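You operate a simulated robot arm through the tools that you are given. There is no shell and no other tool.

Carry out the task below with a simulated robot arm. There is one attempt and no reset: what you move stays moved.

TASK
Wipe the old grease off the grey plate, grease it afresh and set the bearing on.
Fine: white cloth to wipe, grey cloth for grease from the tin; its lid waits on the blue mat; cloths back, lid back on, bearing in the middle. Set down upright: cloth. A coat counts when it lies all over at full strength: go over it till it gets no stronger. What is to be rubbed or washed off counts as gone when no trace of it is left.

Only the result counts: the job must be done as asked and must still hold three seconds after the hand-in. Knocking over, shifting, dropping, spilling or breaking anything else fails it. A push-on lid holds only when it is set on centred and level and pressed home; a screw cap is set on level and turned clockwise until tight. Flat cloth is picked up by pressing the open fingertips on it (5 to 10 N) and closing them slowly along it; thin cloth reads only 2 to 8 mm in the jaws.

THE ROBOT
A 6-joint arm with a fingered hand, fixed in place. Base frame: the origin is on the floor under the middle of its stand, x ahead of it, y to its left, z up; the work surface is at about z = 800. Readings come in mm, degrees, newtons and seconds.
With the tool pointing down near the work surface it reaches from about 180 to 900 mm from the base axis. Its first joint turns from -166.0 to 166.0 degrees. Payload 5 kg.
The TCP is the grasp point between the finger pads, 37 mm short of the fingertips. In the tool frame z runs along the fingers and y along their closing line. The gripper opens to 124 mm; its body begins 43 mm behind the TCP. The gripper is a hand of 3 fingers: y runs from the thumb to the fingers, the wrist lies at [-21, -125, -215] in the tool frame.
Orientation is that of the tool frame in the base frame, as a unit quaternion [x, y, z, w]. With the fingers straight down and the wrist toward the robot, the tool's x, y and z point along [0, 1, 0], [1, 0, 0] and [0, 0, -1] of the base frame.

THE INTERFACE
- The arm moves only by the tool nudge_tool. Its argument "rows" is a list of rows, each a list of 2 entries, a list of its own where there are three numbers: the shift along the tool's x, y, z in mm, then the turn, a rotation vector about the tool's x, y, z in rad. In form: [[[x, y, z], [wx, wy, wz]], ...]. A call has 1 to 20 rows; each row is the pose to reach, as a shift and turn from the pose commanded when the call began, along the tool's axes at that moment. A row lasts 0.2 s, in which the tool goes at most 50 mm and 8.6 degrees; a call with a longer step from one row to the next is refused whole. A pose out of reach is approached as far as the arm can. The call stops where the force on the tool passes 40 N (or 10 N more than at its start, if that is more) or the arm is blocked; 0.2 s more then pass. In this call time passes only in rows, and 0.2 s behind the last. The reply holds the time, the measured pose of the TCP, the force on the tool along the base axes, the opening and the grip force, in the units named above and with some noise, with the torque about the TCP (base axes, N m) and any sound that the robot's microphone picked up.
- Cameras (640 x 400 px; columns grow to the right, rows downward): "scene" is fixed at [399.9, -647.9, 1451.9]; the picture's right is [0.83, -0.56, 0.00], its down [-0.32, -0.47, -0.82] and it looks along [0.46, 0.69, -0.57] (base axes); focal length 343 px, centre (320, 200). "wrist" rides on the gripper at [72, -104, -154] in the tool frame; the picture's right is [-0.83, 0.26, -0.49], its down [-0.51, -0.72, 0.47] and it looks along [-0.23, 0.64, 0.73] (tool axes); focal length 243 px, centre (320, 200). There is no depth. A picture from a camera that has moved, and an enlarged one, comes with that camera's place and axes in the base frame and with its lens.
- capture(camera): a new picture of that camera. No time passes.
- curl_fingers(index, middle, thumb_bend, thumb_turn): sets how far each is bent, from 0 (flat) to 1 (curled in); at 0.3 the hand is open as for a grip, at 0.7 the pads meet at the TCP. One left out holds its place. A second passes; each finger stops where it meets its share of the squeeze, and holds until it gets a number again. It is the only way to open and close the hand. It gives what a move gives, with no picture; readings hold the bend of each and the force on the fingers (four entries, about 0 where the hand has none), thumb and palm. thumb_turn goes from beside the hand (0) to across from the fingers (1), as for a grip.
- enlarge(camera, box): a new picture of the part [left, top, right, bottom] of that camera's present view, enlarged. No time passes.
- close_job(): hands the job in; it is judged then, once.

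Nothing tells you positions but the pictures and the camera data. Unless the task says otherwise, let go and move clear before handing in.

The tools are called after ">>>" as a command line: name --argument value ..., lists and objects as JSON in quotes. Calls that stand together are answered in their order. nudge_tool: Moves the arm, as the interface text tells. Its arguments: {"type":"object","properties":{"rows":{"type":"array","items":{"type":"array"}}},"required":["rows"]} The other tools are called the same way: curl_fingers (index, middle, thumb_bend, thumb_turn) moves the fingers one by one; capture (camera) takes a picture; enlarge (camera, box) takes an enlarged picture of a part of a camera's view; close_job () hands the job in.

At the start:

```text
time_s: 0.0
eef_pos: [737.0, 112.5, 1213.7]
ee_rot: [0.707, 0.707, 0.0, 0.0]
wrist_force: [0.0, 0.1, 0.0]
torque: [-0.01, -0.01, 0.01]
grip_width: 123.6
grasp_force: 0.1
shape: jaw
bend: [0.3, 0.3, 0.3, 0.98]
finger forces: [0.0, 0.1, 0.0, 0.1, 0.0, 0.1]
```

scene: 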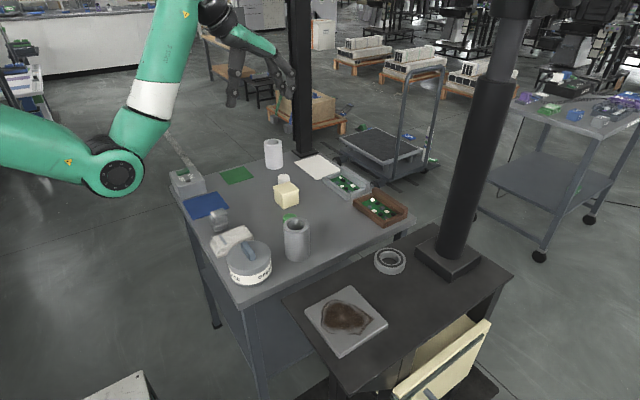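
wrist: 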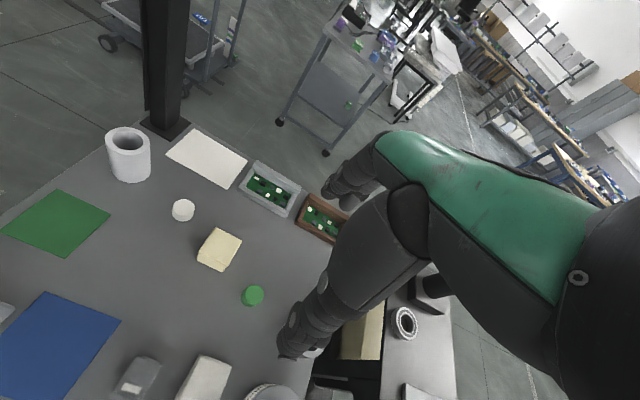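

I see a table with a blue mat, green mat, tin (with lid or without?), cloths, cups, and a second dark bench with the grey plate (brown grease on it) and the bearing. I'll enlarge parts of the view to identify the objects first.

>>> enlarge --camera "scene" --box '[160, 160, 320, 300]'

>>> enlarge --camera "scene" --box '[270, 220, 530, 400]'

>>> enlarge --camera "scene" --box '[240, 130, 420, 240]'

>>> enlarge --camera "wrist" --box '[0, 240, 320, 400]'

```text
2.86 times, centred on (240, 230) of scene
camera zoom: at [399.9, -647.9, 1451.9], right [0.83, -0.56, 0.0], down [-0.32, -0.47, -0.82], along [0.46, 0.69, -0.57], focal length 979 px, centre (549, 114)
```

zoom: 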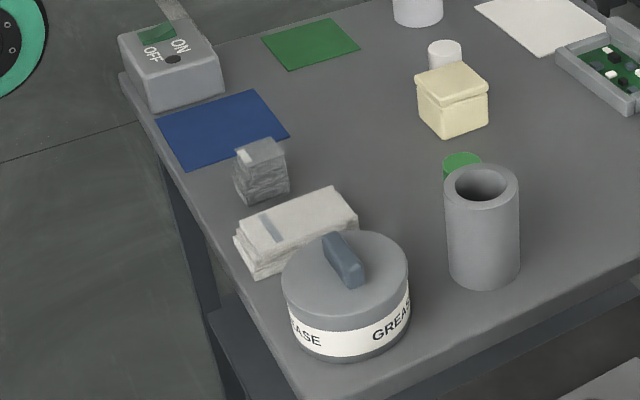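

```text
2.22 times, centred on (400, 310) of scene
camera zoom: at [399.9, -647.9, 1451.9], right [0.83, -0.56, 0.0], down [-0.32, -0.47, -0.82], along [0.46, 0.69, -0.57], focal length 762 px, centre (142, -44)
```

zoom: 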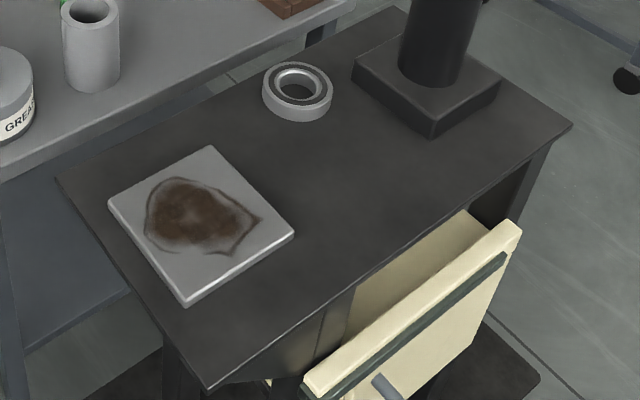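

```text
3.56 times, centred on (330, 185) of scene
camera zoom: at [399.9, -647.9, 1451.9], right [0.83, -0.56, 0.0], down [-0.32, -0.47, -0.82], along [0.46, 0.69, -0.57], focal length 1218 px, centre (284, 253)
```

zoom: 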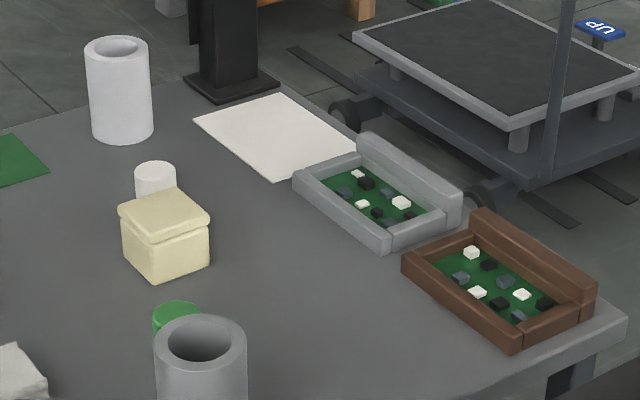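

```text
2.00 times, centred on (160, 320) of wrist
camera zoom: at [631.2, 185.3, 1366.8], right [0.26, -0.83, 0.49], down [-0.72, -0.51, -0.47], along [0.64, -0.23, -0.73], focal length 485 px, centre (640, -40)
```

zoom: 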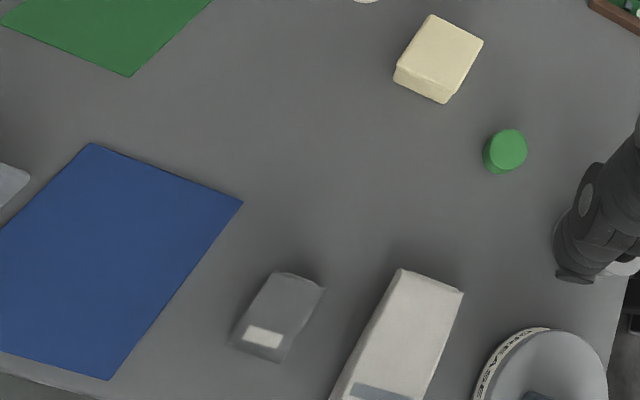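

The grease tin (lid with a bar knob) is near (595, -25). The white and grey folded cloths are to its left, and the blue mat is beyond them. The plate is near (667, -336) and the bearing near (842, -270), both on a dark bench that looks higher, at roughly z=890. Next I'll move the arm back for a closer wrist view.

>>> nudge_tool --rows '[[[-16, -41, 16], [0, 0, 0]], [[-32, -82, 32], [0, 0, 0]], [[-48, -123, 48], [0, 0, 0]], [[-64, -164, 65], [0, 0, 0]], [[-80, -205, 81], [0, 0, 0]], [[-96, -246, 97], [0, 0, 0]], [[-112, -287, 113], [0, 0, 0]]]'

>>> capture --camera "wrist"

>>> capture --camera "scene"

```text
time_s: 1.6
eef_pos: [482.2, -0.5, 1081.2]
ee_rot: [0.707, 0.707, 0.0, 0.0]
wrist_force: [0.1, -0.6, 0.9]
torque: [0.01, -0.02, 0.01]
grip_width: 123.8
grasp_force: 0.0
shape: jaw
bend: [0.3, 0.3, 0.3, 0.98]
finger forces: [0.1, 0.1, 0.0, 0.1, 0.1, 0.0]
out of reach, approached as far as the arm can: row 2, 3, 4, 5, 6, 7
```

```text
taken
camera wrist: at [378.3, 71.4, 1234.3], right [0.26, -0.83, 0.49], down [-0.72, -0.51, -0.47], along [0.64, -0.23, -0.73], focal length 243 px, centre (320, 200)
```

wrist: 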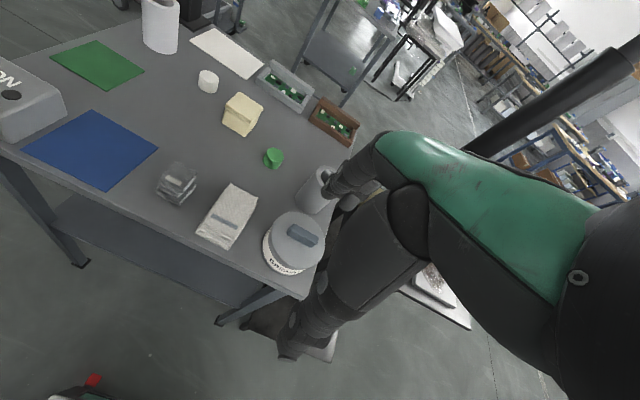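

```text
taken
```

scene: 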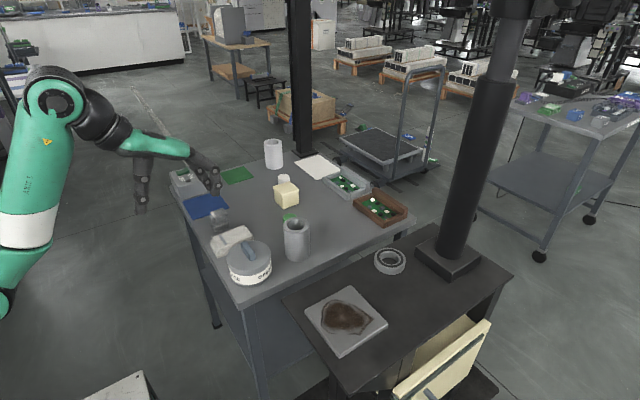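

Now I have a good view of the tin, cloths and mats. I'll enlarge the details to measure them.

>>> enlarge --camera "wrist" --box '[140, 120, 340, 290]'

>>> enlarge --camera "scene" --box '[170, 180, 290, 290]'

>>> enlarge --camera "wrist" --box '[0, 80, 200, 220]'

```text
2.35 times, centred on (240, 205) of wrist
camera zoom: at [378.3, 71.4, 1234.3], right [0.26, -0.83, 0.49], down [-0.72, -0.51, -0.47], along [0.64, -0.23, -0.73], focal length 571 px, centre (508, 188)
```

zoom: 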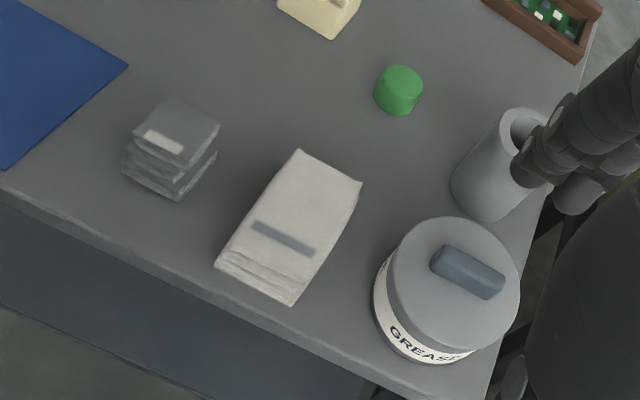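

```text
3.64 times, centred on (230, 235) of scene
camera zoom: at [399.9, -647.9, 1451.9], right [0.83, -0.56, 0.0], down [-0.32, -0.47, -0.82], along [0.46, 0.69, -0.57], focal length 1246 px, centre (647, 73)
```

zoom: 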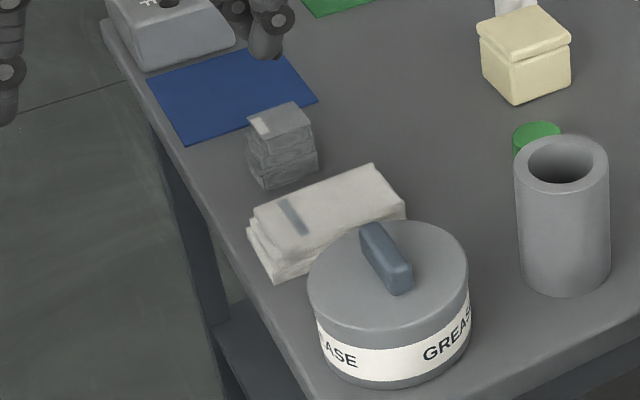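

```text
2.86 times, centred on (100, 150) of wrist
camera zoom: at [378.3, 71.4, 1234.3], right [0.26, -0.83, 0.49], down [-0.72, -0.51, -0.47], along [0.64, -0.23, -0.73], focal length 693 px, centre (949, 343)
```

zoom: 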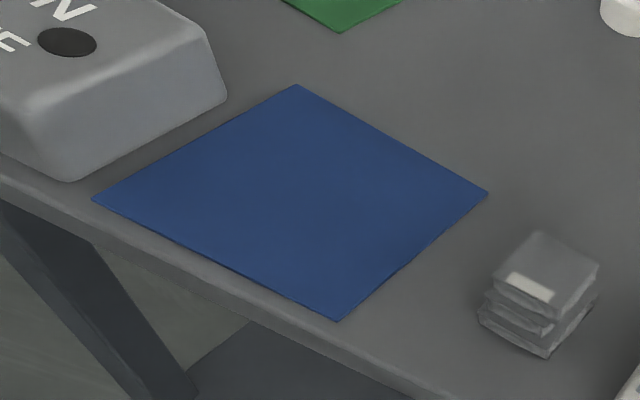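

The blue mat measures x 542–662, y 268–387. The white cloth centres near (600, 93), the grey cloth near (606, 195), and the tin near (598, -33) with its knob bar along y at about z 883. I'll look at the hand's own shape and the bench before planning contacts.

>>> enlarge --camera "scene" --box '[60, 80, 240, 230]'

>>> enlarge --camera "scene" --box '[300, 270, 400, 370]'

>>> enlarge --camera "scene" --box '[360, 230, 480, 300]'

```text
2.67 times, centred on (150, 155) of scene
camera zoom: at [399.9, -647.9, 1451.9], right [0.83, -0.56, 0.0], down [-0.32, -0.47, -0.82], along [0.46, 0.69, -0.57], focal length 914 px, centre (773, 320)
```

zoom: 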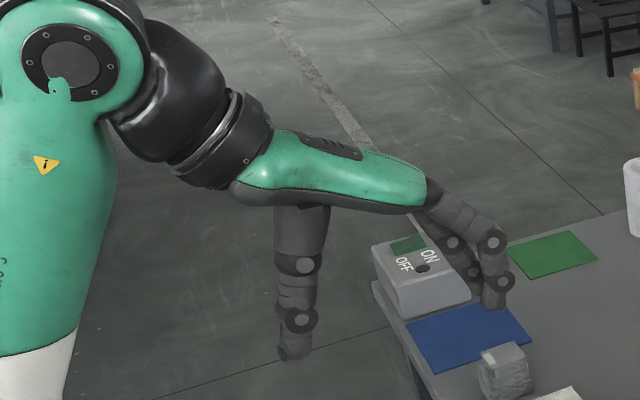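

```text
4.00 times, centred on (350, 320) of scene
camera zoom: at [399.9, -647.9, 1451.9], right [0.83, -0.56, 0.0], down [-0.32, -0.47, -0.82], along [0.46, 0.69, -0.57], focal length 1371 px, centre (200, -280)
```

zoom: 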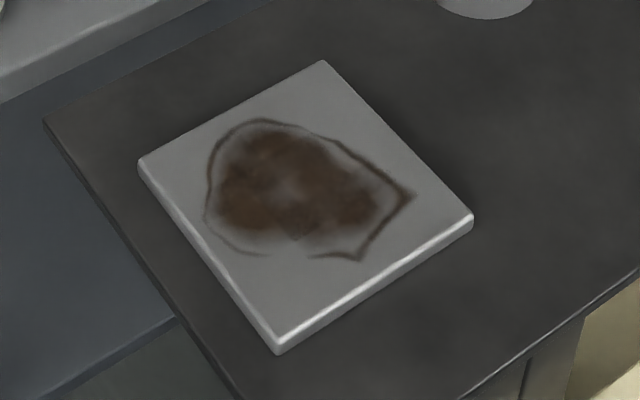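

```text
5.33 times, centred on (420, 265) of scene
camera zoom: at [399.9, -647.9, 1451.9], right [0.83, -0.56, 0.0], down [-0.32, -0.47, -0.82], along [0.46, 0.69, -0.57], focal length 1828 px, centre (-213, -147)
```

zoom: 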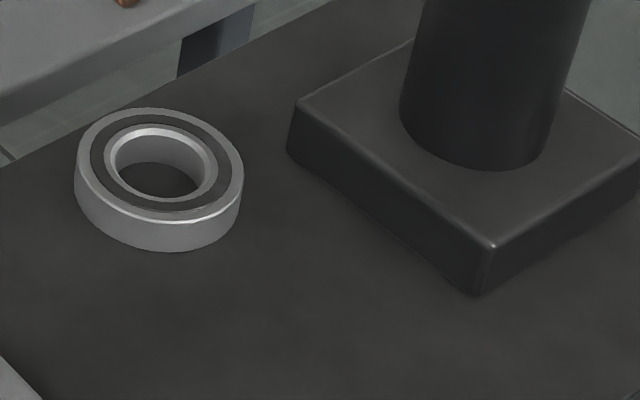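

I can see the bearing (about 72 mm across, 20 mm high) and the plate with old grease in its middle. Next I'll move over the bench so the wrist camera can give me their heights.

>>> nudge_tool --rows '[[[-42, 4, -7], [0, 0, 0]], [[-84, 8, -13], [0, 0, 0]], [[-126, 12, -20], [0, 0, 0]], [[-168, 17, -26], [0, 0, 0]], [[-210, 21, -33], [0, 0, 0]], [[-252, 25, -39], [0, 0, 0]], [[-294, 29, -46], [0, 0, 0]], [[-336, 34, -52], [0, 0, 0]], [[-378, 38, -59], [0, 0, 0]], [[-421, 42, -65], [0, 0, 0]]]'

>>> capture --camera "wrist"

>>> capture --camera "scene"

```text
time_s: 3.8
eef_pos: [523.4, -423.5, 1148.9]
ee_rot: [0.707, 0.707, 0.0, -0.001]
wrist_force: [-0.1, 0.5, 0.3]
torque: [-0.04, -0.05, -0.02]
grip_width: 123.6
grasp_force: 0.1
shape: jaw
bend: [0.3, 0.3, 0.3, 0.98]
finger forces: [0.1, 0.0, 0.1, 0.0, 0.0, 0.0]
out of reach, approached as far as the arm can: row 3, 4, 5, 6, 7
```

```text
taken
camera wrist: at [419.0, -351.1, 1301.9], right [0.26, -0.83, 0.49], down [-0.72, -0.51, -0.47], along [0.64, -0.23, -0.73], focal length 243 px, centre (320, 200)
```

wrist: 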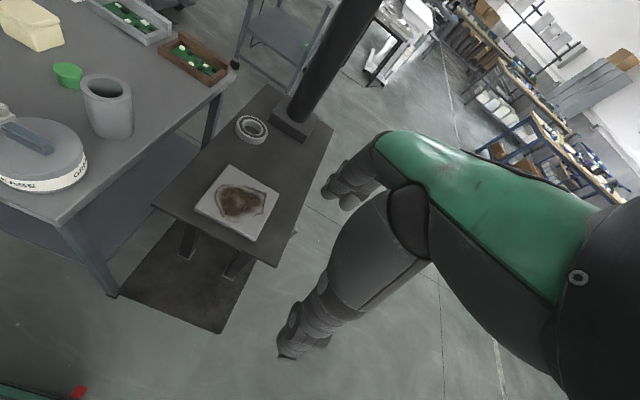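

```text
taken
```

scene: 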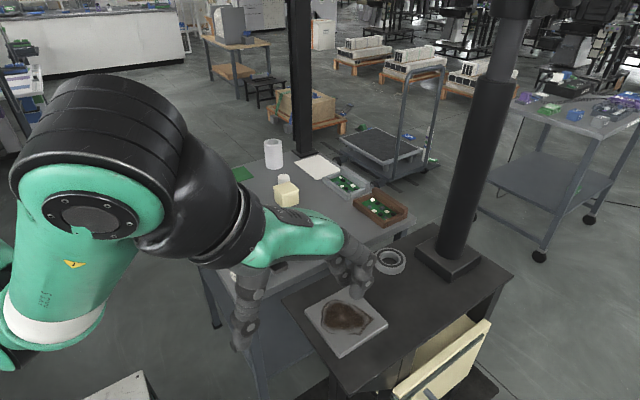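

>>> enlarge --camera "wrist" --box '[140, 80, 340, 270]'

>>> enlarge --camera "wrist" --box '[180, 150, 290, 260]'

```text
2.11 times, centred on (240, 175) of wrist
camera zoom: at [419.0, -351.1, 1301.9], right [0.26, -0.83, 0.49], down [-0.72, -0.51, -0.47], along [0.64, -0.23, -0.73], focal length 511 px, centre (488, 253)
```

zoom: 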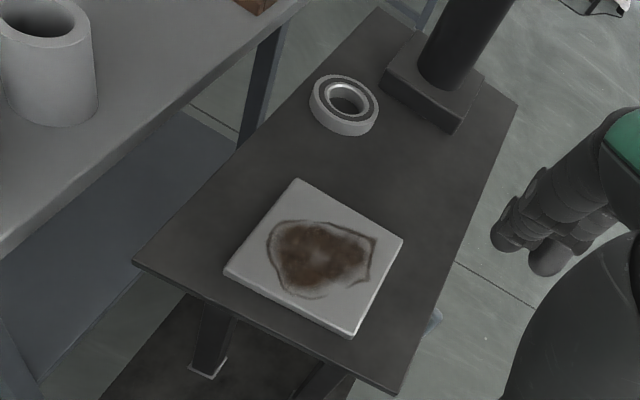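

```text
3.64 times, centred on (235, 205) of wrist
camera zoom: at [419.0, -351.1, 1301.9], right [0.26, -0.83, 0.49], down [-0.72, -0.51, -0.47], along [0.64, -0.23, -0.73], focal length 882 px, centre (629, 182)
```

zoom: 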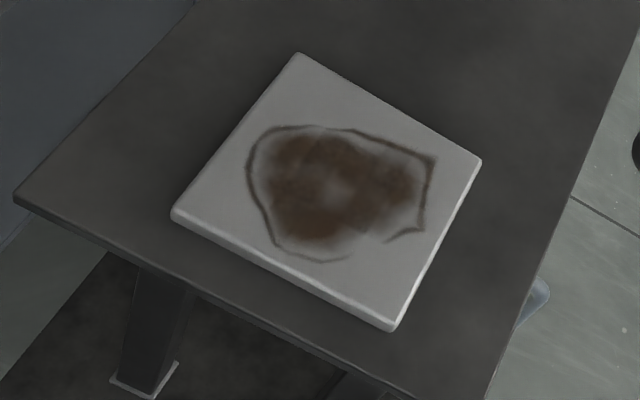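

The plate's top is about z 899 at x 613–726, y -390…-277, centred near (670, -333). The bearing sits near (843, -268) with its top at about z 907. I'll try a partial finger closure in free air to learn the hand's shape.

>>> curl_fingers --index 0.45 --middle 0.45 --thumb_bend 0.45

>>> enlarge --camera "scene" --box '[200, 200, 400, 360]'

>>> capture --camera "wrist"

```text
time_s: 4.8
eef_pos: [523.4, -423.4, 1148.3]
ee_rot: [0.707, 0.707, 0.0, 0.001]
wrist_force: [-0.4, 0.0, -0.4]
torque: [-0.04, -0.04, -0.01]
grip_width: 83.9
grasp_force: 0.1
shape: fingers
bend: [0.45, 0.45, 0.45, 0.98]
finger forces: [0.0, 0.0, 0.0, 0.0, 0.0, 0.1]
```

```text
2.50 times, centred on (300, 280) of scene
camera zoom: at [399.9, -647.9, 1451.9], right [0.83, -0.56, 0.0], down [-0.32, -0.47, -0.82], along [0.46, 0.69, -0.57], focal length 857 px, centre (370, 0)
```

zoom: 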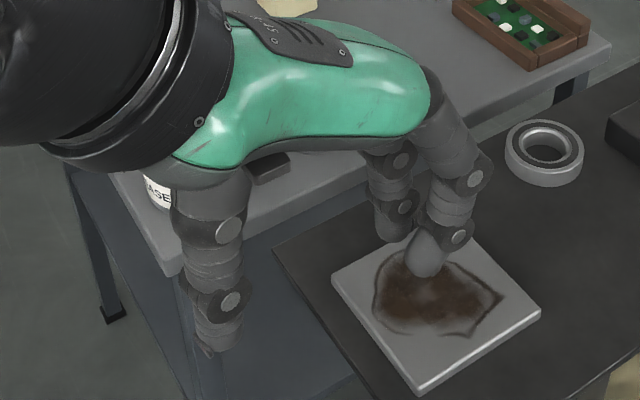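

```text
taken
camera wrist: at [419.1, -350.7, 1302.0], right [0.26, -0.83, 0.49], down [-0.72, -0.51, -0.47], along [0.64, -0.23, -0.73], focal length 243 px, centre (320, 200)
```

wrist: 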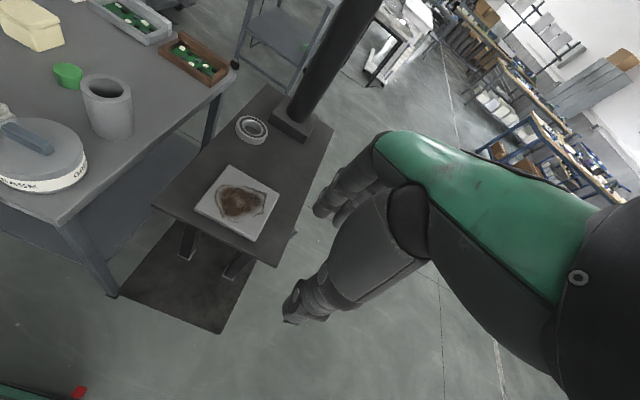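

At 0.45 the opening is 84 mm, and the fingers bulge outward while the thumb stays near vertical. I plan to grip the white cloth along x in the current orientation, so I'll check how wide the hand opens below 0.3 and then move to above the white cloth.

>>> curl_fingers --index 0.25 --middle 0.25 --thumb_bend 0.25

>>> nudge_tool --rows '[[[49, 7, 0], [0, 0, 0]], [[98, 14, 0], [0, 0, 0]], [[146, 21, 0], [0, 0, 0]], [[195, 28, 0], [0, 0, 0]], [[243, 35, 0], [0, 0, 0]], [[292, 42, 0], [0, 0, 0]], [[340, 49, 0], [0, 0, 0]], [[389, 56, 0], [0, 0, 0]], [[437, 63, 0], [0, 0, 0]], [[486, 70, 0], [0, 0, 0]], [[516, 76, 30], [0, 0, 0]], [[516, 76, 70], [0, 0, 0]], [[516, 76, 110], [0, 0, 0]], [[516, 76, 149], [0, 0, 0]]]'

>>> capture --camera "wrist"

>>> capture --camera "scene"

```text
time_s: 5.8
eef_pos: [524.3, -423.4, 1148.2]
ee_rot: [0.707, 0.707, -0.001, 0.001]
wrist_force: [0.4, -0.7, -0.3]
torque: [-0.02, -0.04, -0.02]
grip_width: 142.4
grasp_force: 0.1
shape: fingers
bend: [0.25, 0.25, 0.25, 0.98]
finger forces: [0.0, 0.0, 0.0, 0.1, 0.0, 0.1]
```

```text
time_s: 8.8
eef_pos: [602.8, 95.1, 998.3]
ee_rot: [0.707, 0.707, 0.001, 0.001]
wrist_force: [-0.4, 0.0, -0.3]
torque: [-0.01, -0.02, -0.01]
grip_width: 142.6
grasp_force: 0.1
shape: fingers
bend: [0.25, 0.25, 0.25, 0.98]
finger forces: [0.0, 0.0, 0.0, 0.1, 0.1, 0.1]
out of reach, approached as far as the arm can: row 2, 3, 4, 5, 6, 7, 8, 9, 10
```

```text
taken
camera wrist: at [496.5, 166.5, 1151.7], right [0.26, -0.83, 0.49], down [-0.72, -0.51, -0.47], along [0.64, -0.23, -0.73], focal length 243 px, centre (320, 200)
```

wrist: 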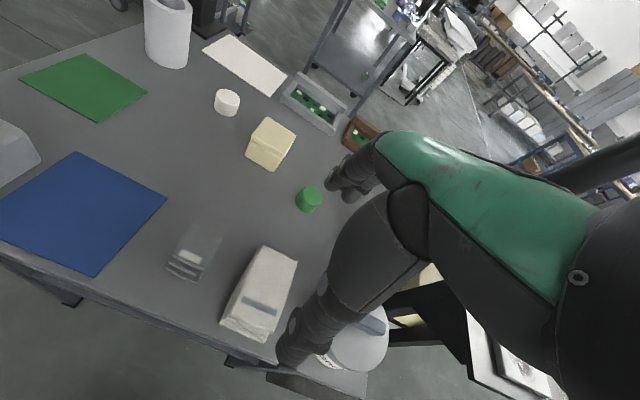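

```text
taken
```

scene: 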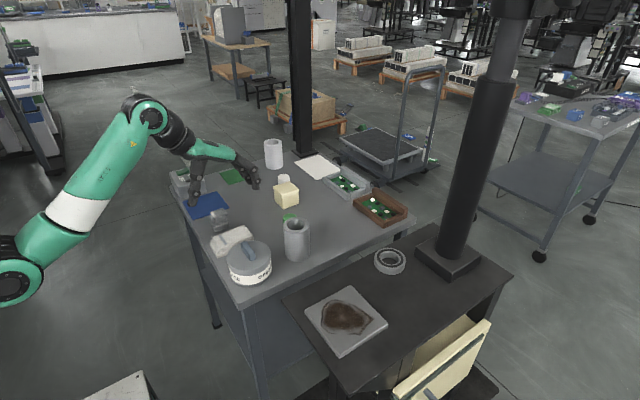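

>>> enlarge --camera "wrist" --box '[150, 200, 330, 370]'

>>> enlarge --camera "scene" --box '[160, 130, 290, 290]'

```text
2.35 times, centred on (240, 285) of wrist
camera zoom: at [496.5, 166.5, 1151.7], right [0.26, -0.83, 0.49], down [-0.72, -0.51, -0.47], along [0.64, -0.23, -0.73], focal length 571 px, centre (508, 0)
```

zoom: 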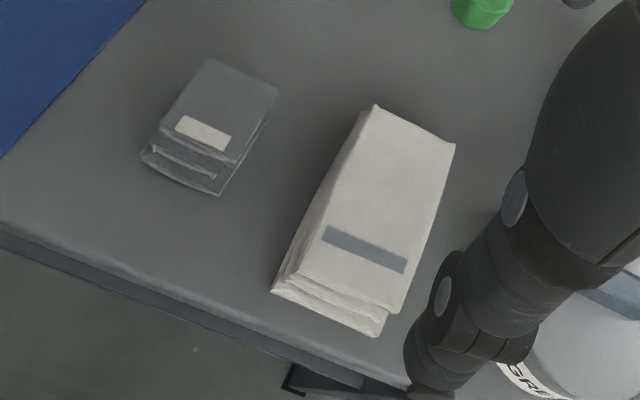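

```text
2.50 times, centred on (225, 210) of scene
camera zoom: at [399.9, -647.9, 1451.9], right [0.83, -0.56, 0.0], down [-0.32, -0.47, -0.82], along [0.46, 0.69, -0.57], focal length 857 px, centre (558, 175)
```

zoom: 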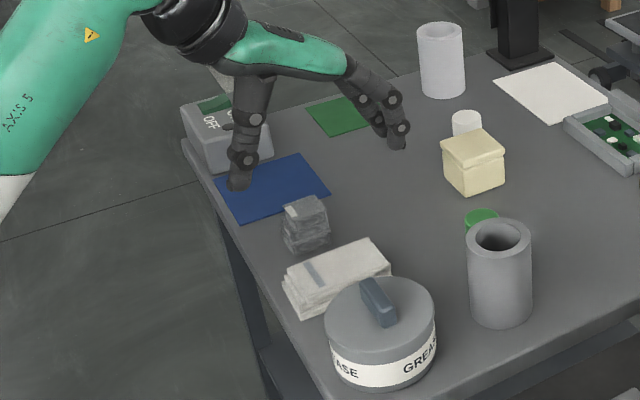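

The white cloth measures x 546–654, y 58–123, with its top near z 828, and the hand is centred over it with a 142 mm opening. I'll descend so the tips reach about z 810.

>>> nudge_tool --rows '[[[0, -2, 40], [0, 0, 0]], [[0, -2, 80], [0, 0, 0]], [[0, -2, 110], [0, 0, 0]], [[0, -2, 130], [0, 0, 0]], [[0, -2, 140], [0, 0, 0]], [[0, -2, 148], [0, 0, 0]]]'

>>> enlarge --camera "scene" --box '[180, 160, 300, 290]'

>>> capture --camera "wrist"

```text
time_s: 10.2
eef_pos: [599.6, 92.4, 849.9]
ee_rot: [0.707, 0.707, 0.0, 0.0]
wrist_force: [-0.6, 0.1, 0.0]
torque: [-0.01, 0.02, -0.01]
grip_width: 142.8
grasp_force: 0.0
shape: fingers
bend: [0.25, 0.25, 0.25, 0.98]
finger forces: [0.1, 0.0, 0.1, 0.0, 0.1, 0.0]
```

```text
3.08 times, centred on (240, 225) of scene
camera zoom: at [399.9, -647.9, 1451.9], right [0.83, -0.56, 0.0], down [-0.32, -0.47, -0.82], along [0.46, 0.69, -0.57], focal length 1054 px, centre (566, 123)
```

zoom: 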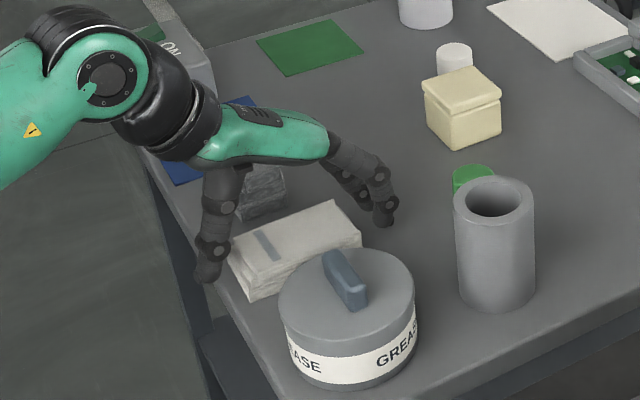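

```text
taken
camera wrist: at [494.7, 165.7, 1003.3], right [0.26, -0.83, 0.49], down [-0.72, -0.51, -0.47], along [0.64, -0.23, -0.73], focal length 243 px, centre (320, 200)
```

wrist: 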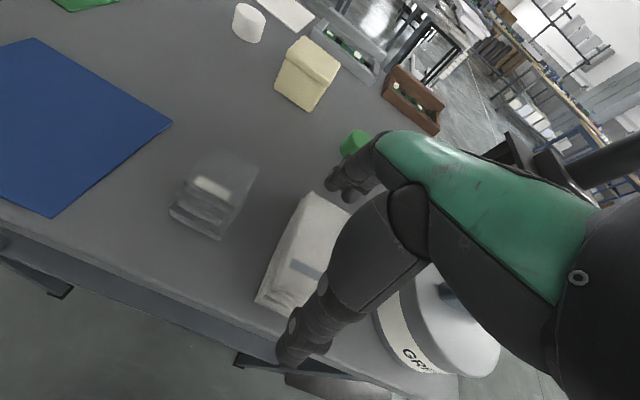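

>>> curl_fingers --index 0.37 --middle 0.37 --thumb_bend 0.37

>>> enlarge --camera "scene" --box '[180, 160, 300, 290]'

```text
time_s: 11.2
eef_pos: [600.0, 93.7, 849.7]
ee_rot: [0.708, 0.707, 0.0, 0.001]
wrist_force: [-0.5, -0.3, 0.1]
torque: [-0.01, -0.01, 0.04]
grip_width: 116.1
grasp_force: 4.1
shape: fingers
bend: [0.35, 0.36, 0.34, 0.97]
finger forces: [2.8, 1.3, 0.0, 0.1, 3.9, 0.1]
```

```text
3.08 times, centred on (240, 225) of scene
camera zoom: at [399.9, -647.9, 1451.9], right [0.83, -0.56, 0.0], down [-0.32, -0.47, -0.82], along [0.46, 0.69, -0.57], focal length 1054 px, centre (566, 123)
```

zoom: 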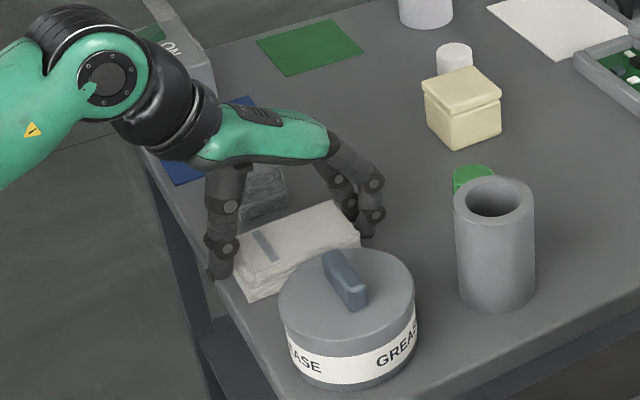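

The fingers and thumb all touch the cloth with a light squeeze. I'll squeeze a bit more and lift slightly to test the grip.

>>> curl_fingers --index 0.45 --middle 0.45 --thumb_bend 0.45

>>> nudge_tool --rows '[[[0, 0, -4], [0, 0, 0]], [[0, 0, -10], [0, 0, 0]], [[0, 0, -20], [0, 0, 0]]]'

>>> enlarge --camera "scene" --box '[180, 160, 300, 290]'

```text
time_s: 12.2
eef_pos: [600.5, 93.3, 850.1]
ee_rot: [0.708, 0.707, 0.0, 0.0]
wrist_force: [0.1, 0.3, 3.6]
torque: [-0.09, -0.25, 0.0]
grip_width: 113.8
grasp_force: 16.1
shape: fingers
bend: [0.37, 0.4, 0.35, 0.97]
finger forces: [9.6, 7.0, 0.1, 0.1, 15.2, 0.1]
```

```text
time_s: 13.0
eef_pos: [598.8, 92.8, 870.2]
ee_rot: [0.707, 0.707, 0.0, 0.0]
wrist_force: [0.4, 0.3, -0.1]
torque: [0.0, 0.02, -0.01]
grip_width: 113.5
grasp_force: 15.6
shape: fingers
bend: [0.37, 0.4, 0.35, 0.97]
finger forces: [9.0, 6.7, 0.0, 0.0, 15.5, 0.0]
```

```text
3.08 times, centred on (240, 225) of scene
camera zoom: at [399.9, -647.9, 1451.9], right [0.83, -0.56, 0.0], down [-0.32, -0.47, -0.82], along [0.46, 0.69, -0.57], focal length 1054 px, centre (566, 123)
```

zoom: 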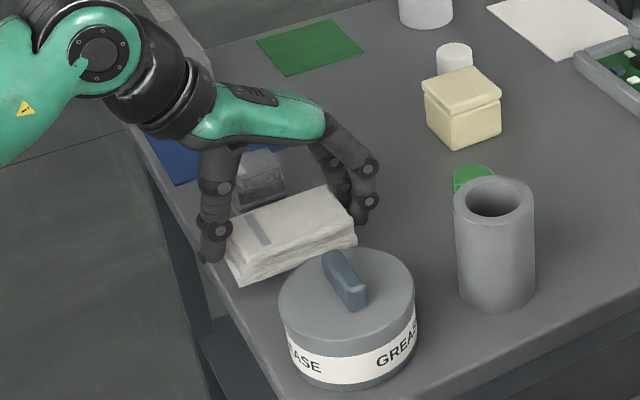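

The cloth is lifted securely with about 15 N of grip. I'll raise it clear of the tin and tube and carry it over to the plate.

>>> nudge_tool --rows '[[[0, 0, -45], [0, 0, 0]], [[0, 0, -90], [0, 0, 0]], [[0, 0, -135], [0, 0, 0]], [[-35, 6, -150], [0, 0, 0]], [[-75, 13, -150], [0, 0, 0]], [[-115, 19, -150], [0, 0, 0]], [[-155, 26, -150], [0, 0, 0]], [[-195, 33, -150], [0, 0, 0]], [[-235, 39, -150], [0, 0, 0]], [[-275, 46, -150], [0, 0, 0]], [[-315, 53, -150], [0, 0, 0]], [[-355, 59, -150], [0, 0, 0]], [[-395, 66, -150], [0, 0, 0]], [[-424, 71, -150], [0, 0, 0]]]'

>>> capture --camera "scene"

>>> capture --camera "wrist"

```text
time_s: 16.0
eef_pos: [669.1, -331.0, 1020.5]
ee_rot: [0.707, 0.707, 0.0, 0.0]
wrist_force: [-0.6, -0.1, -0.2]
torque: [0.0, -0.04, -0.02]
grip_width: 113.6
grasp_force: 14.9
shape: fingers
bend: [0.38, 0.4, 0.35, 0.97]
finger forces: [8.8, 6.3, 0.0, 0.0, 14.9, 0.1]
```

```text
taken
```

scene: 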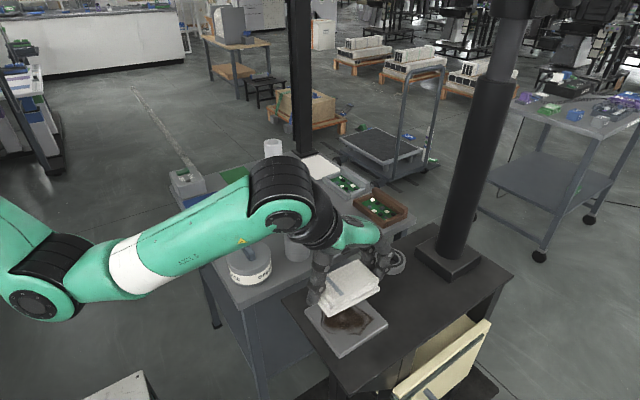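

```text
taken
camera wrist: at [566.1, -258.7, 1173.3], right [0.26, -0.83, 0.49], down [-0.72, -0.51, -0.47], along [0.64, -0.23, -0.73], focal length 243 px, centre (320, 200)
```

wrist: 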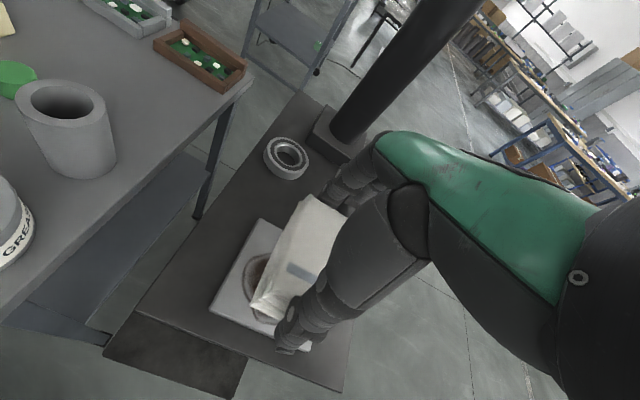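

The cloth is over the plate. I'll lower it carefully until it just contacts the plate.

>>> nudge_tool --rows '[[[0, 1, 30], [0, 0, 0]], [[0, 1, 55], [0, 0, 0]], [[0, 1, 64], [0, 0, 0]], [[0, 1, 67], [0, 0, 0]], [[0, 1, 69], [0, 0, 0]]]'

>>> enlarge --camera "scene" --box '[290, 210, 420, 370]'

```text
time_s: 17.2
eef_pos: [671.1, -332.1, 952.0]
ee_rot: [0.707, 0.707, 0.0, 0.001]
wrist_force: [-1.3, 0.4, 6.3]
torque: [-0.04, -0.21, 0.01]
grip_width: 113.5
grasp_force: 14.8
shape: fingers
bend: [0.38, 0.4, 0.35, 0.97]
finger forces: [8.9, 6.4, 0.1, 0.1, 15.9, 0.1]
```

```text
2.50 times, centred on (355, 290) of scene
camera zoom: at [399.9, -647.9, 1451.9], right [0.83, -0.56, 0.0], down [-0.32, -0.47, -0.82], along [0.46, 0.69, -0.57], focal length 857 px, centre (232, -25)
```

zoom: 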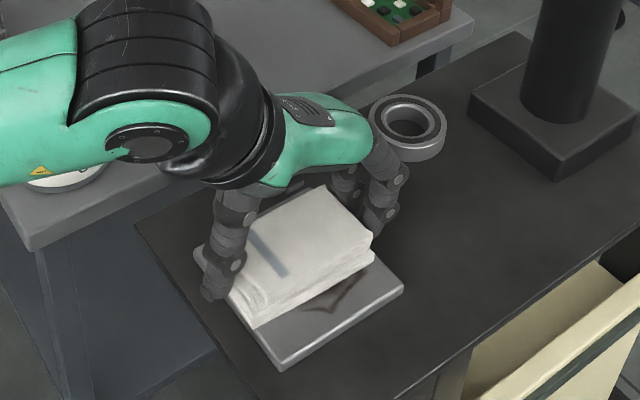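

Contact is at 6 N. I'll wipe back and forth along y over the whole plate and then check the plate.

>>> nudge_tool --rows '[[[8, 0, 0], [0, 0, 0]], [[16, 0, 0], [0, 0, 0]], [[24, 0, 0], [0, 0, 0]], [[30, 0, 0], [0, 0, 0]], [[22, 0, 0], [0, 0, 0]], [[14, 0, 0], [0, 0, 0]], [[6, 0, 0], [0, 0, 0]], [[-2, 0, 0], [0, 0, 0]], [[-10, 0, 0], [0, 0, 0]], [[-18, 0, 0], [0, 0, 0]], [[-26, 0, 0], [0, 0, 0]], [[-32, 0, 0], [0, 0, 0]], [[-24, 0, 0], [0, 0, 0]], [[-16, 0, 0], [0, 0, 0]], [[-8, 0, 0], [0, 0, 0]], [[0, 0, 0], [0, 0, 0]]]'

>>> enlarge --camera "scene" --box '[290, 210, 420, 370]'

```text
time_s: 20.6
eef_pos: [671.5, -331.7, 952.2]
ee_rot: [0.707, 0.707, 0.0, 0.0]
wrist_force: [0.1, -5.9, 15.0]
torque: [-0.11, -0.17, -0.07]
grip_width: 113.5
grasp_force: 16.9
shape: fingers
bend: [0.38, 0.4, 0.36, 0.97]
finger forces: [9.2, 7.4, 0.0, 0.0, 16.8, 0.0]
```

```text
2.50 times, centred on (355, 290) of scene
camera zoom: at [399.9, -647.9, 1451.9], right [0.83, -0.56, 0.0], down [-0.32, -0.47, -0.82], along [0.46, 0.69, -0.57], focal length 857 px, centre (232, -25)
```

zoom: 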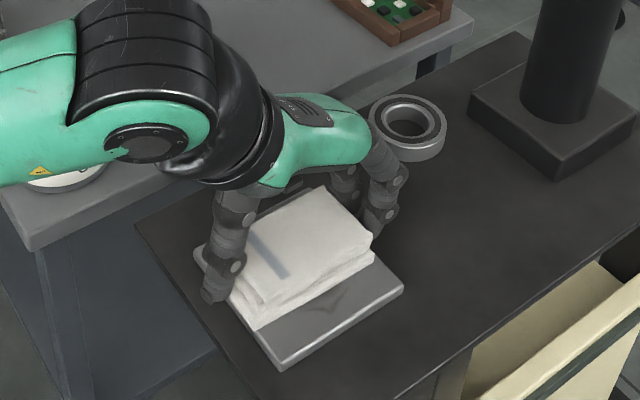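

The stain is fading and the plate hasn't moved. I'll do more passes with small x shifts.

>>> nudge_tool --rows '[[[10, 3, -0.5], [0, 0, 0]], [[20, 4, -0.5], [0, 0, 0]], [[30, 4, -0.5], [0, 0, 0]], [[20, 4, -0.5], [0, 0, 0]], [[10, 4, -0.5], [0, 0, 0]], [[0, 4, -0.5], [0, 0, 0]], [[-10, 4, -0.5], [0, 0, 0]], [[-20, 4, -0.5], [0, 0, 0]], [[-32, 4, -0.5], [0, 0, 0]], [[-32, -2, -0.5], [0, 0, 0]], [[-32, -6, -0.5], [0, 0, 0]], [[-22, -6, -0.5], [0, 0, 0]], [[-12, -6, -0.5], [0, 0, 0]], [[-2, -6, -0.5], [0, 0, 0]], [[10, -6, -0.5], [0, 0, 0]], [[20, -6, -0.5], [0, 0, 0]], [[30, -6, -0.5], [0, 0, 0]]]'

>>> enlarge --camera "scene" --box '[290, 210, 420, 370]'

```text
time_s: 24.2
eef_pos: [664.7, -301.8, 950.4]
ee_rot: [0.707, 0.707, 0.0, 0.001]
wrist_force: [0.5, -3.8, 9.8]
torque: [-0.08, -0.08, -0.03]
grip_width: 113.5
grasp_force: 16.8
shape: fingers
bend: [0.38, 0.4, 0.36, 0.97]
finger forces: [9.6, 7.1, 0.1, 0.0, 16.7, 0.1]
```

```text
2.50 times, centred on (355, 290) of scene
camera zoom: at [399.9, -647.9, 1451.9], right [0.83, -0.56, 0.0], down [-0.32, -0.47, -0.82], along [0.46, 0.69, -0.57], focal length 857 px, centre (232, -25)
```

zoom: 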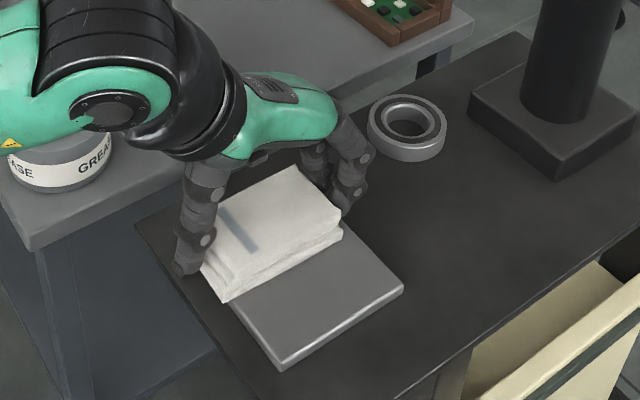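

The visible half looks clean. I'll do a few more passes, then lift and inspect the whole plate.

>>> nudge_tool --rows '[[[0, 4, 0], [0, 0, 0]], [[-10, 8, 0], [0, 0, 0]], [[-20, 8, 0], [0, 0, 0]], [[-30, 8, 0], [0, 0, 0]], [[-40, 8, 0], [0, 0, 0]], [[-50, 8, 0], [0, 0, 0]], [[-62, 8, 0], [0, 0, 0]], [[-50, 6, 0], [0, 0, 0]], [[-40, 6, 0], [0, 0, 0]], [[-30, 6, 0], [0, 0, 0]], [[-20, 6, 0], [0, 0, 0]], [[-10, 6, 0], [0, 0, 0]], [[0, 6, 0], [0, 0, 0]], [[-12, 6, 0], [0, 0, 0]], [[-24, 6, 0], [0, 0, 0]], [[-36, 6, 0], [0, 0, 0]], [[-48, 6, 0], [0, 0, 0]], [[-60, 6, 0], [0, 0, 0]]]'

>>> nudge_tool --rows '[[[0, 0, -20], [0, 0, 0]], [[0, 0, -60], [0, 0, 0]], [[30, -20, -90], [0, 0, 0]], [[60, -50, -100], [0, 0, 0]], [[100, -70, -100], [0, 0, 0]], [[140, -70, -100], [0, 0, 0]]]'

>>> enlarge --camera "scene" --box '[290, 250, 410, 370]'

>>> capture --camera "wrist"

```text
time_s: 28.0
eef_pos: [670.6, -362.4, 951.0]
ee_rot: [0.707, 0.707, 0.0, -0.001]
wrist_force: [1.1, 3.2, 9.7]
torque: [0.08, -0.02, -0.01]
grip_width: 113.7
grasp_force: 15.7
shape: fingers
bend: [0.38, 0.41, 0.36, 0.96]
finger forces: [9.4, 5.8, 0.0, 0.0, 15.6, 0.0]
```

```text
time_s: 29.4
eef_pos: [604.0, -221.8, 1050.2]
ee_rot: [0.707, 0.707, 0.0, 0.0]
wrist_force: [0.0, 0.1, 0.0]
torque: [0.06, -0.01, -0.02]
grip_width: 113.6
grasp_force: 15.5
shape: fingers
bend: [0.38, 0.41, 0.36, 0.96]
finger forces: [9.2, 6.0, 0.0, 0.0, 14.8, 0.1]
```

```text
3.33 times, centred on (350, 310) of scene
camera zoom: at [399.9, -647.9, 1451.9], right [0.83, -0.56, 0.0], down [-0.32, -0.47, -0.82], along [0.46, 0.69, -0.57], focal length 1142 px, centre (220, -167)
```

zoom: 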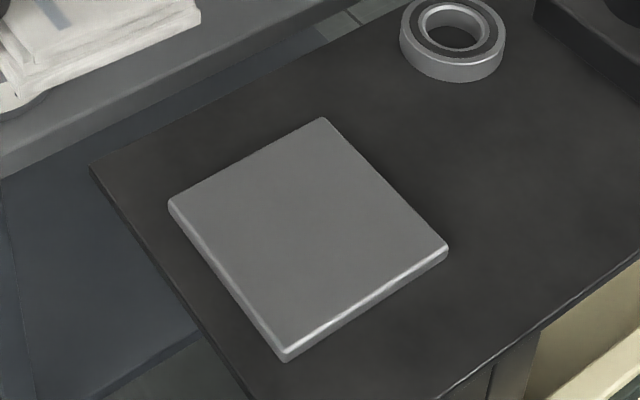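

```text
taken
camera wrist: at [498.8, -148.8, 1204.7], right [0.26, -0.83, 0.49], down [-0.72, -0.51, -0.47], along [0.64, -0.23, -0.73], focal length 243 px, centre (320, 200)
```

wrist: 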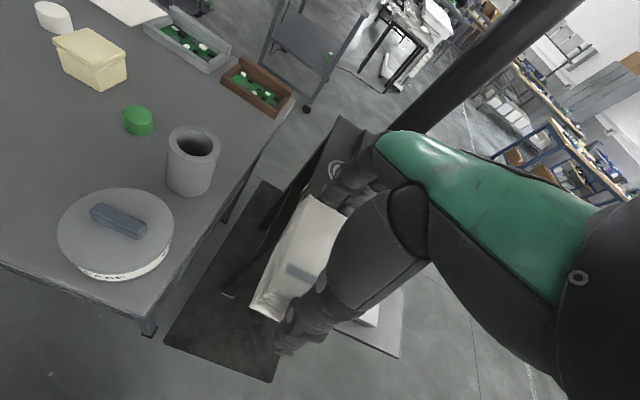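

>>> enlarge --camera "scene" --box '[300, 280, 395, 360]'

```text
5.00 times, centred on (348, 320) of scene
camera zoom: at [399.9, -647.9, 1451.9], right [0.83, -0.56, 0.0], down [-0.32, -0.47, -0.82], along [0.46, 0.69, -0.57], focal length 1713 px, centre (182, -400)
```

zoom: 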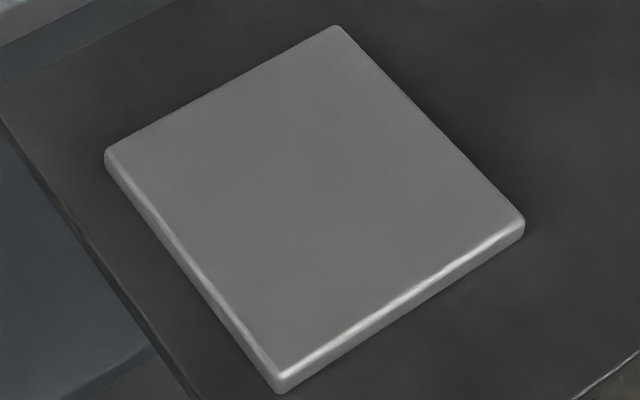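

The plate looks uniformly clean. Another round is cheap, so I'll go back and wipe it again to be sure no faint trace remains.

>>> nudge_tool --rows '[[[-40, 25, 0], [0, 0, 0]], [[-80, 50, 0], [0, 0, 0]], [[-110, 66, 20], [0, 0, 0]], [[-110, 66, 60], [0, 0, 0]], [[-110, 66, 90], [0, 0, 0]], [[-110, 66, 96], [0, 0, 0]], [[-110, 66, 98], [0, 0, 0]], [[-110, 66, 99.5], [0, 0, 0]]]'

>>> nudge_tool --rows '[[[10, 0, 0], [0, 0, 0]], [[20, 0, 0], [0, 0, 0]], [[32, 0, 0], [0, 0, 0]], [[20, 3, 0], [0, 0, 0]], [[8, 3, 0], [0, 0, 0]], [[-4, 3, 0], [0, 0, 0]], [[-16, 3, 0], [0, 0, 0]], [[-30, 3, 0], [0, 0, 0]], [[-30, -3, 0], [0, 0, 0]], [[-18, -3, 0], [0, 0, 0]], [[-6, -3, 0], [0, 0, 0]], [[6, -3, 0], [0, 0, 0]], [[18, -3, 0], [0, 0, 0]], [[32, -3, 0], [0, 0, 0]], [[18, 0, 0], [0, 0, 0]], [[4, 0, 0], [0, 0, 0]], [[-10, 0, 0], [0, 0, 0]], [[-22, 0, 0], [0, 0, 0]], [[-30, 0, 0], [0, 0, 0]]]'

```text
time_s: 31.2
eef_pos: [668.5, -333.0, 951.8]
ee_rot: [0.707, 0.707, 0.0, 0.0]
wrist_force: [-1.7, -1.0, 3.6]
torque: [-0.04, 0.03, 0.0]
grip_width: 113.5
grasp_force: 15.3
shape: fingers
bend: [0.38, 0.41, 0.36, 0.96]
finger forces: [8.6, 5.7, 0.1, 0.0, 15.6, 0.1]
```

```text
time_s: 35.2
eef_pos: [666.1, -361.0, 952.9]
ee_rot: [0.707, 0.707, -0.001, -0.001]
wrist_force: [-0.4, 1.1, 1.4]
torque: [0.01, -0.05, 0.04]
grip_width: 113.6
grasp_force: 14.9
shape: fingers
bend: [0.38, 0.41, 0.36, 0.96]
finger forces: [9.2, 6.0, 0.1, 0.1, 14.7, 0.1]
```

>>> nudge_tool --rows '[[[0, 2, 1.5], [0, 0, 0]], [[10, 2, 1.5], [0, 0, 0]], [[22, 2, 1.5], [0, 0, 0]], [[34, 2, 1.5], [0, 0, 0]], [[46, 2, 1.5], [0, 0, 0]], [[60, 2, 1.5], [0, 0, 0]], [[60, 6, 1.5], [0, 0, 0]], [[46, 6, 1.5], [0, 0, 0]], [[34, 6, 1.5], [0, 0, 0]], [[22, 6, 1.5], [0, 0, 0]], [[10, 6, 1.5], [0, 0, 0]], [[0, 6, 1.5], [0, 0, 0]]]'

>>> enlarge --camera "scene" --box '[290, 210, 420, 370]'

```text
time_s: 37.8
eef_pos: [672.2, -360.6, 950.6]
ee_rot: [0.707, 0.707, 0.0, 0.001]
wrist_force: [0.2, 8.1, 17.9]
torque: [0.25, 0.54, -0.24]
grip_width: 114.2
grasp_force: 15.7
shape: fingers
bend: [0.38, 0.41, 0.36, 0.95]
finger forces: [9.7, 4.9, 0.0, 0.0, 17.5, 0.0]
```

```text
2.50 times, centred on (355, 290) of scene
camera zoom: at [399.9, -647.9, 1451.9], right [0.83, -0.56, 0.0], down [-0.32, -0.47, -0.82], along [0.46, 0.69, -0.57], focal length 857 px, centre (232, -25)
```

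zoom: 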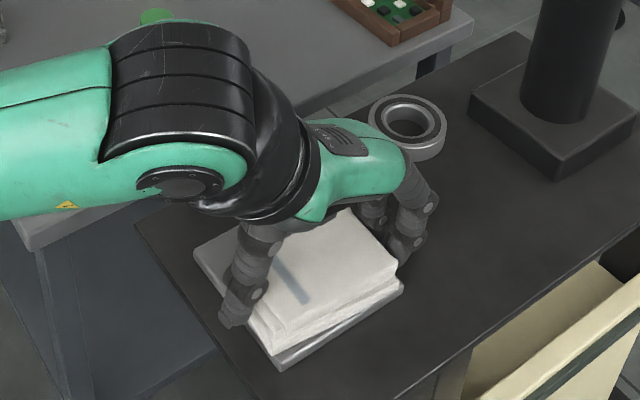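

>>> nudge_tool --rows '[[[0, 0, -20], [0, 0, 0]], [[0, 0, -60], [0, 0, 0]], [[30, -20, -90], [0, 0, 0]], [[60, -45, -100], [0, 0, 0]], [[100, -60, -100], [0, 0, 0]], [[140, -65, -100], [0, 0, 0]]]'

>>> enlarge --camera "scene" --box '[300, 280, 395, 360]'

>>> capture --camera "scene"

>>> enlarge --camera "scene" --box '[200, 170, 370, 300]'

```text
time_s: 39.2
eef_pos: [609.0, -220.4, 1050.8]
ee_rot: [0.708, 0.706, -0.001, 0.0]
wrist_force: [0.5, 0.2, -0.5]
torque: [0.03, 0.01, 0.01]
grip_width: 113.9
grasp_force: 15.3
shape: fingers
bend: [0.38, 0.41, 0.36, 0.96]
finger forces: [9.2, 6.4, 0.0, 0.0, 15.2, 0.0]
```

```text
5.00 times, centred on (348, 320) of scene
camera zoom: at [399.9, -647.9, 1451.9], right [0.83, -0.56, 0.0], down [-0.32, -0.47, -0.82], along [0.46, 0.69, -0.57], focal length 1713 px, centre (182, -400)
```

zoom: 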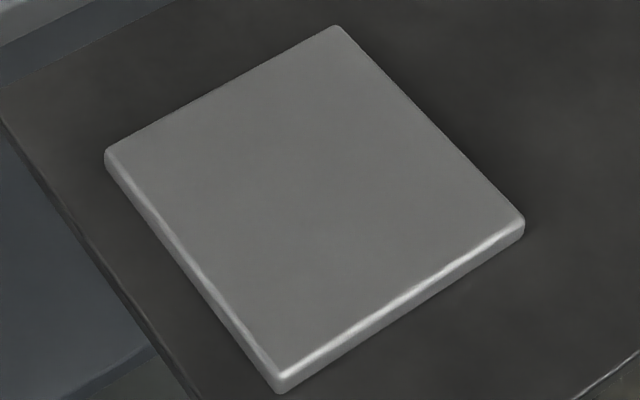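

```text
taken
```

scene: 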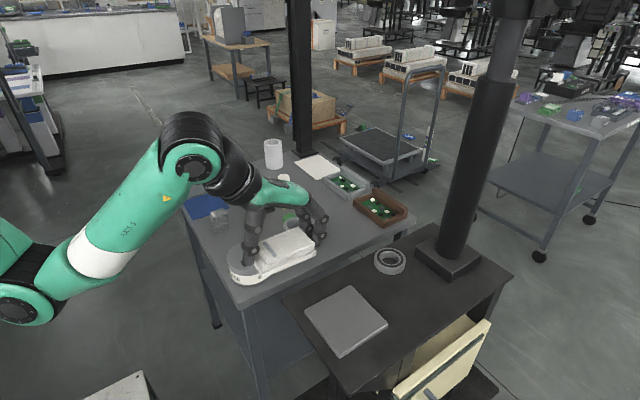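

```text
3.08 times, centred on (285, 235) of scene
camera zoom: at [399.9, -647.9, 1451.9], right [0.83, -0.56, 0.0], down [-0.32, -0.47, -0.82], along [0.46, 0.69, -0.57], focal length 1054 px, centre (428, 92)
```

zoom: 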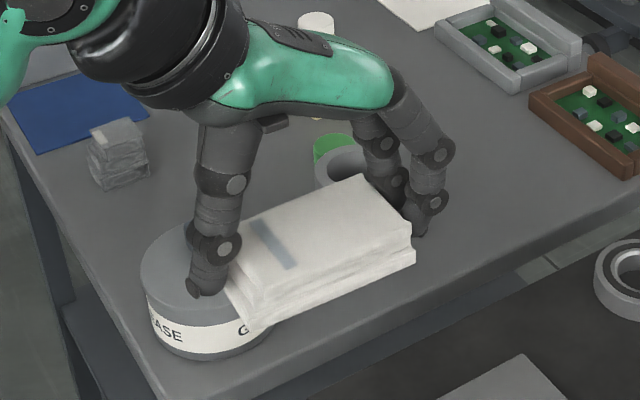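

The plate is spotless and the cloth is still held straight. I'll carry the white cloth back over its original place.

>>> nudge_tool --rows '[[[40, -1, 0], [0, 0, 0]], [[80, -2, 0], [0, 0, 0]], [[120, -3, 0], [0, 0, 0]], [[160, -4, 0], [0, 0, 0]], [[200, -5, 0], [0, 0, 0]], [[240, -6, 0], [0, 0, 0]], [[280, -7, 0], [0, 0, 0]], [[313, -8.5, 0], [0, 0, 0]], [[313, -8.5, 40], [0, 0, 0]], [[313, -8.5, 80], [0, 0, 0]], [[313, -8.5, 120], [0, 0, 0]], [[313, -8.5, 160], [0, 0, 0]], [[313, -8.5, 185], [0, 0, 0]]]'

>>> enlarge --camera "scene" --box '[180, 160, 300, 290]'

```text
time_s: 42.0
eef_pos: [600.8, 93.2, 865.5]
ee_rot: [0.707, 0.707, 0.0, 0.0]
wrist_force: [0.4, -0.8, -0.5]
torque: [0.02, -0.03, -0.03]
grip_width: 113.6
grasp_force: 15.7
shape: fingers
bend: [0.38, 0.41, 0.36, 0.96]
finger forces: [9.0, 6.3, 0.0, 0.1, 15.0, 0.1]
```

```text
3.08 times, centred on (240, 225) of scene
camera zoom: at [399.9, -647.9, 1451.9], right [0.83, -0.56, 0.0], down [-0.32, -0.47, -0.82], along [0.46, 0.69, -0.57], focal length 1054 px, centre (566, 123)
```

zoom: 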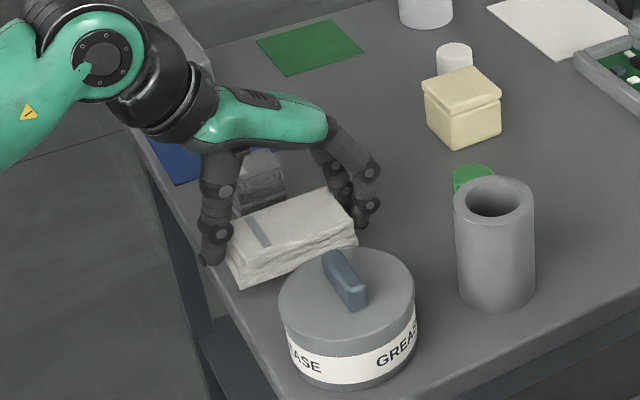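

>>> nudge_tool --rows '[[[0, 0, 6], [0, 0, 0]], [[0, 0, 10], [0, 0, 0]], [[0, 0, 12], [0, 0, 0]], [[0, 0, 13.5], [0, 0, 0]], [[0, 0, 14.5], [0, 0, 0]]]'

```text
time_s: 43.2
eef_pos: [599.2, 92.1, 851.1]
ee_rot: [0.707, 0.707, 0.001, 0.0]
wrist_force: [0.3, -0.5, -0.3]
torque: [0.02, 0.01, 0.0]
grip_width: 113.7
grasp_force: 15.5
shape: fingers
bend: [0.38, 0.41, 0.36, 0.96]
finger forces: [9.0, 6.3, 0.0, 0.1, 14.9, 0.1]
```

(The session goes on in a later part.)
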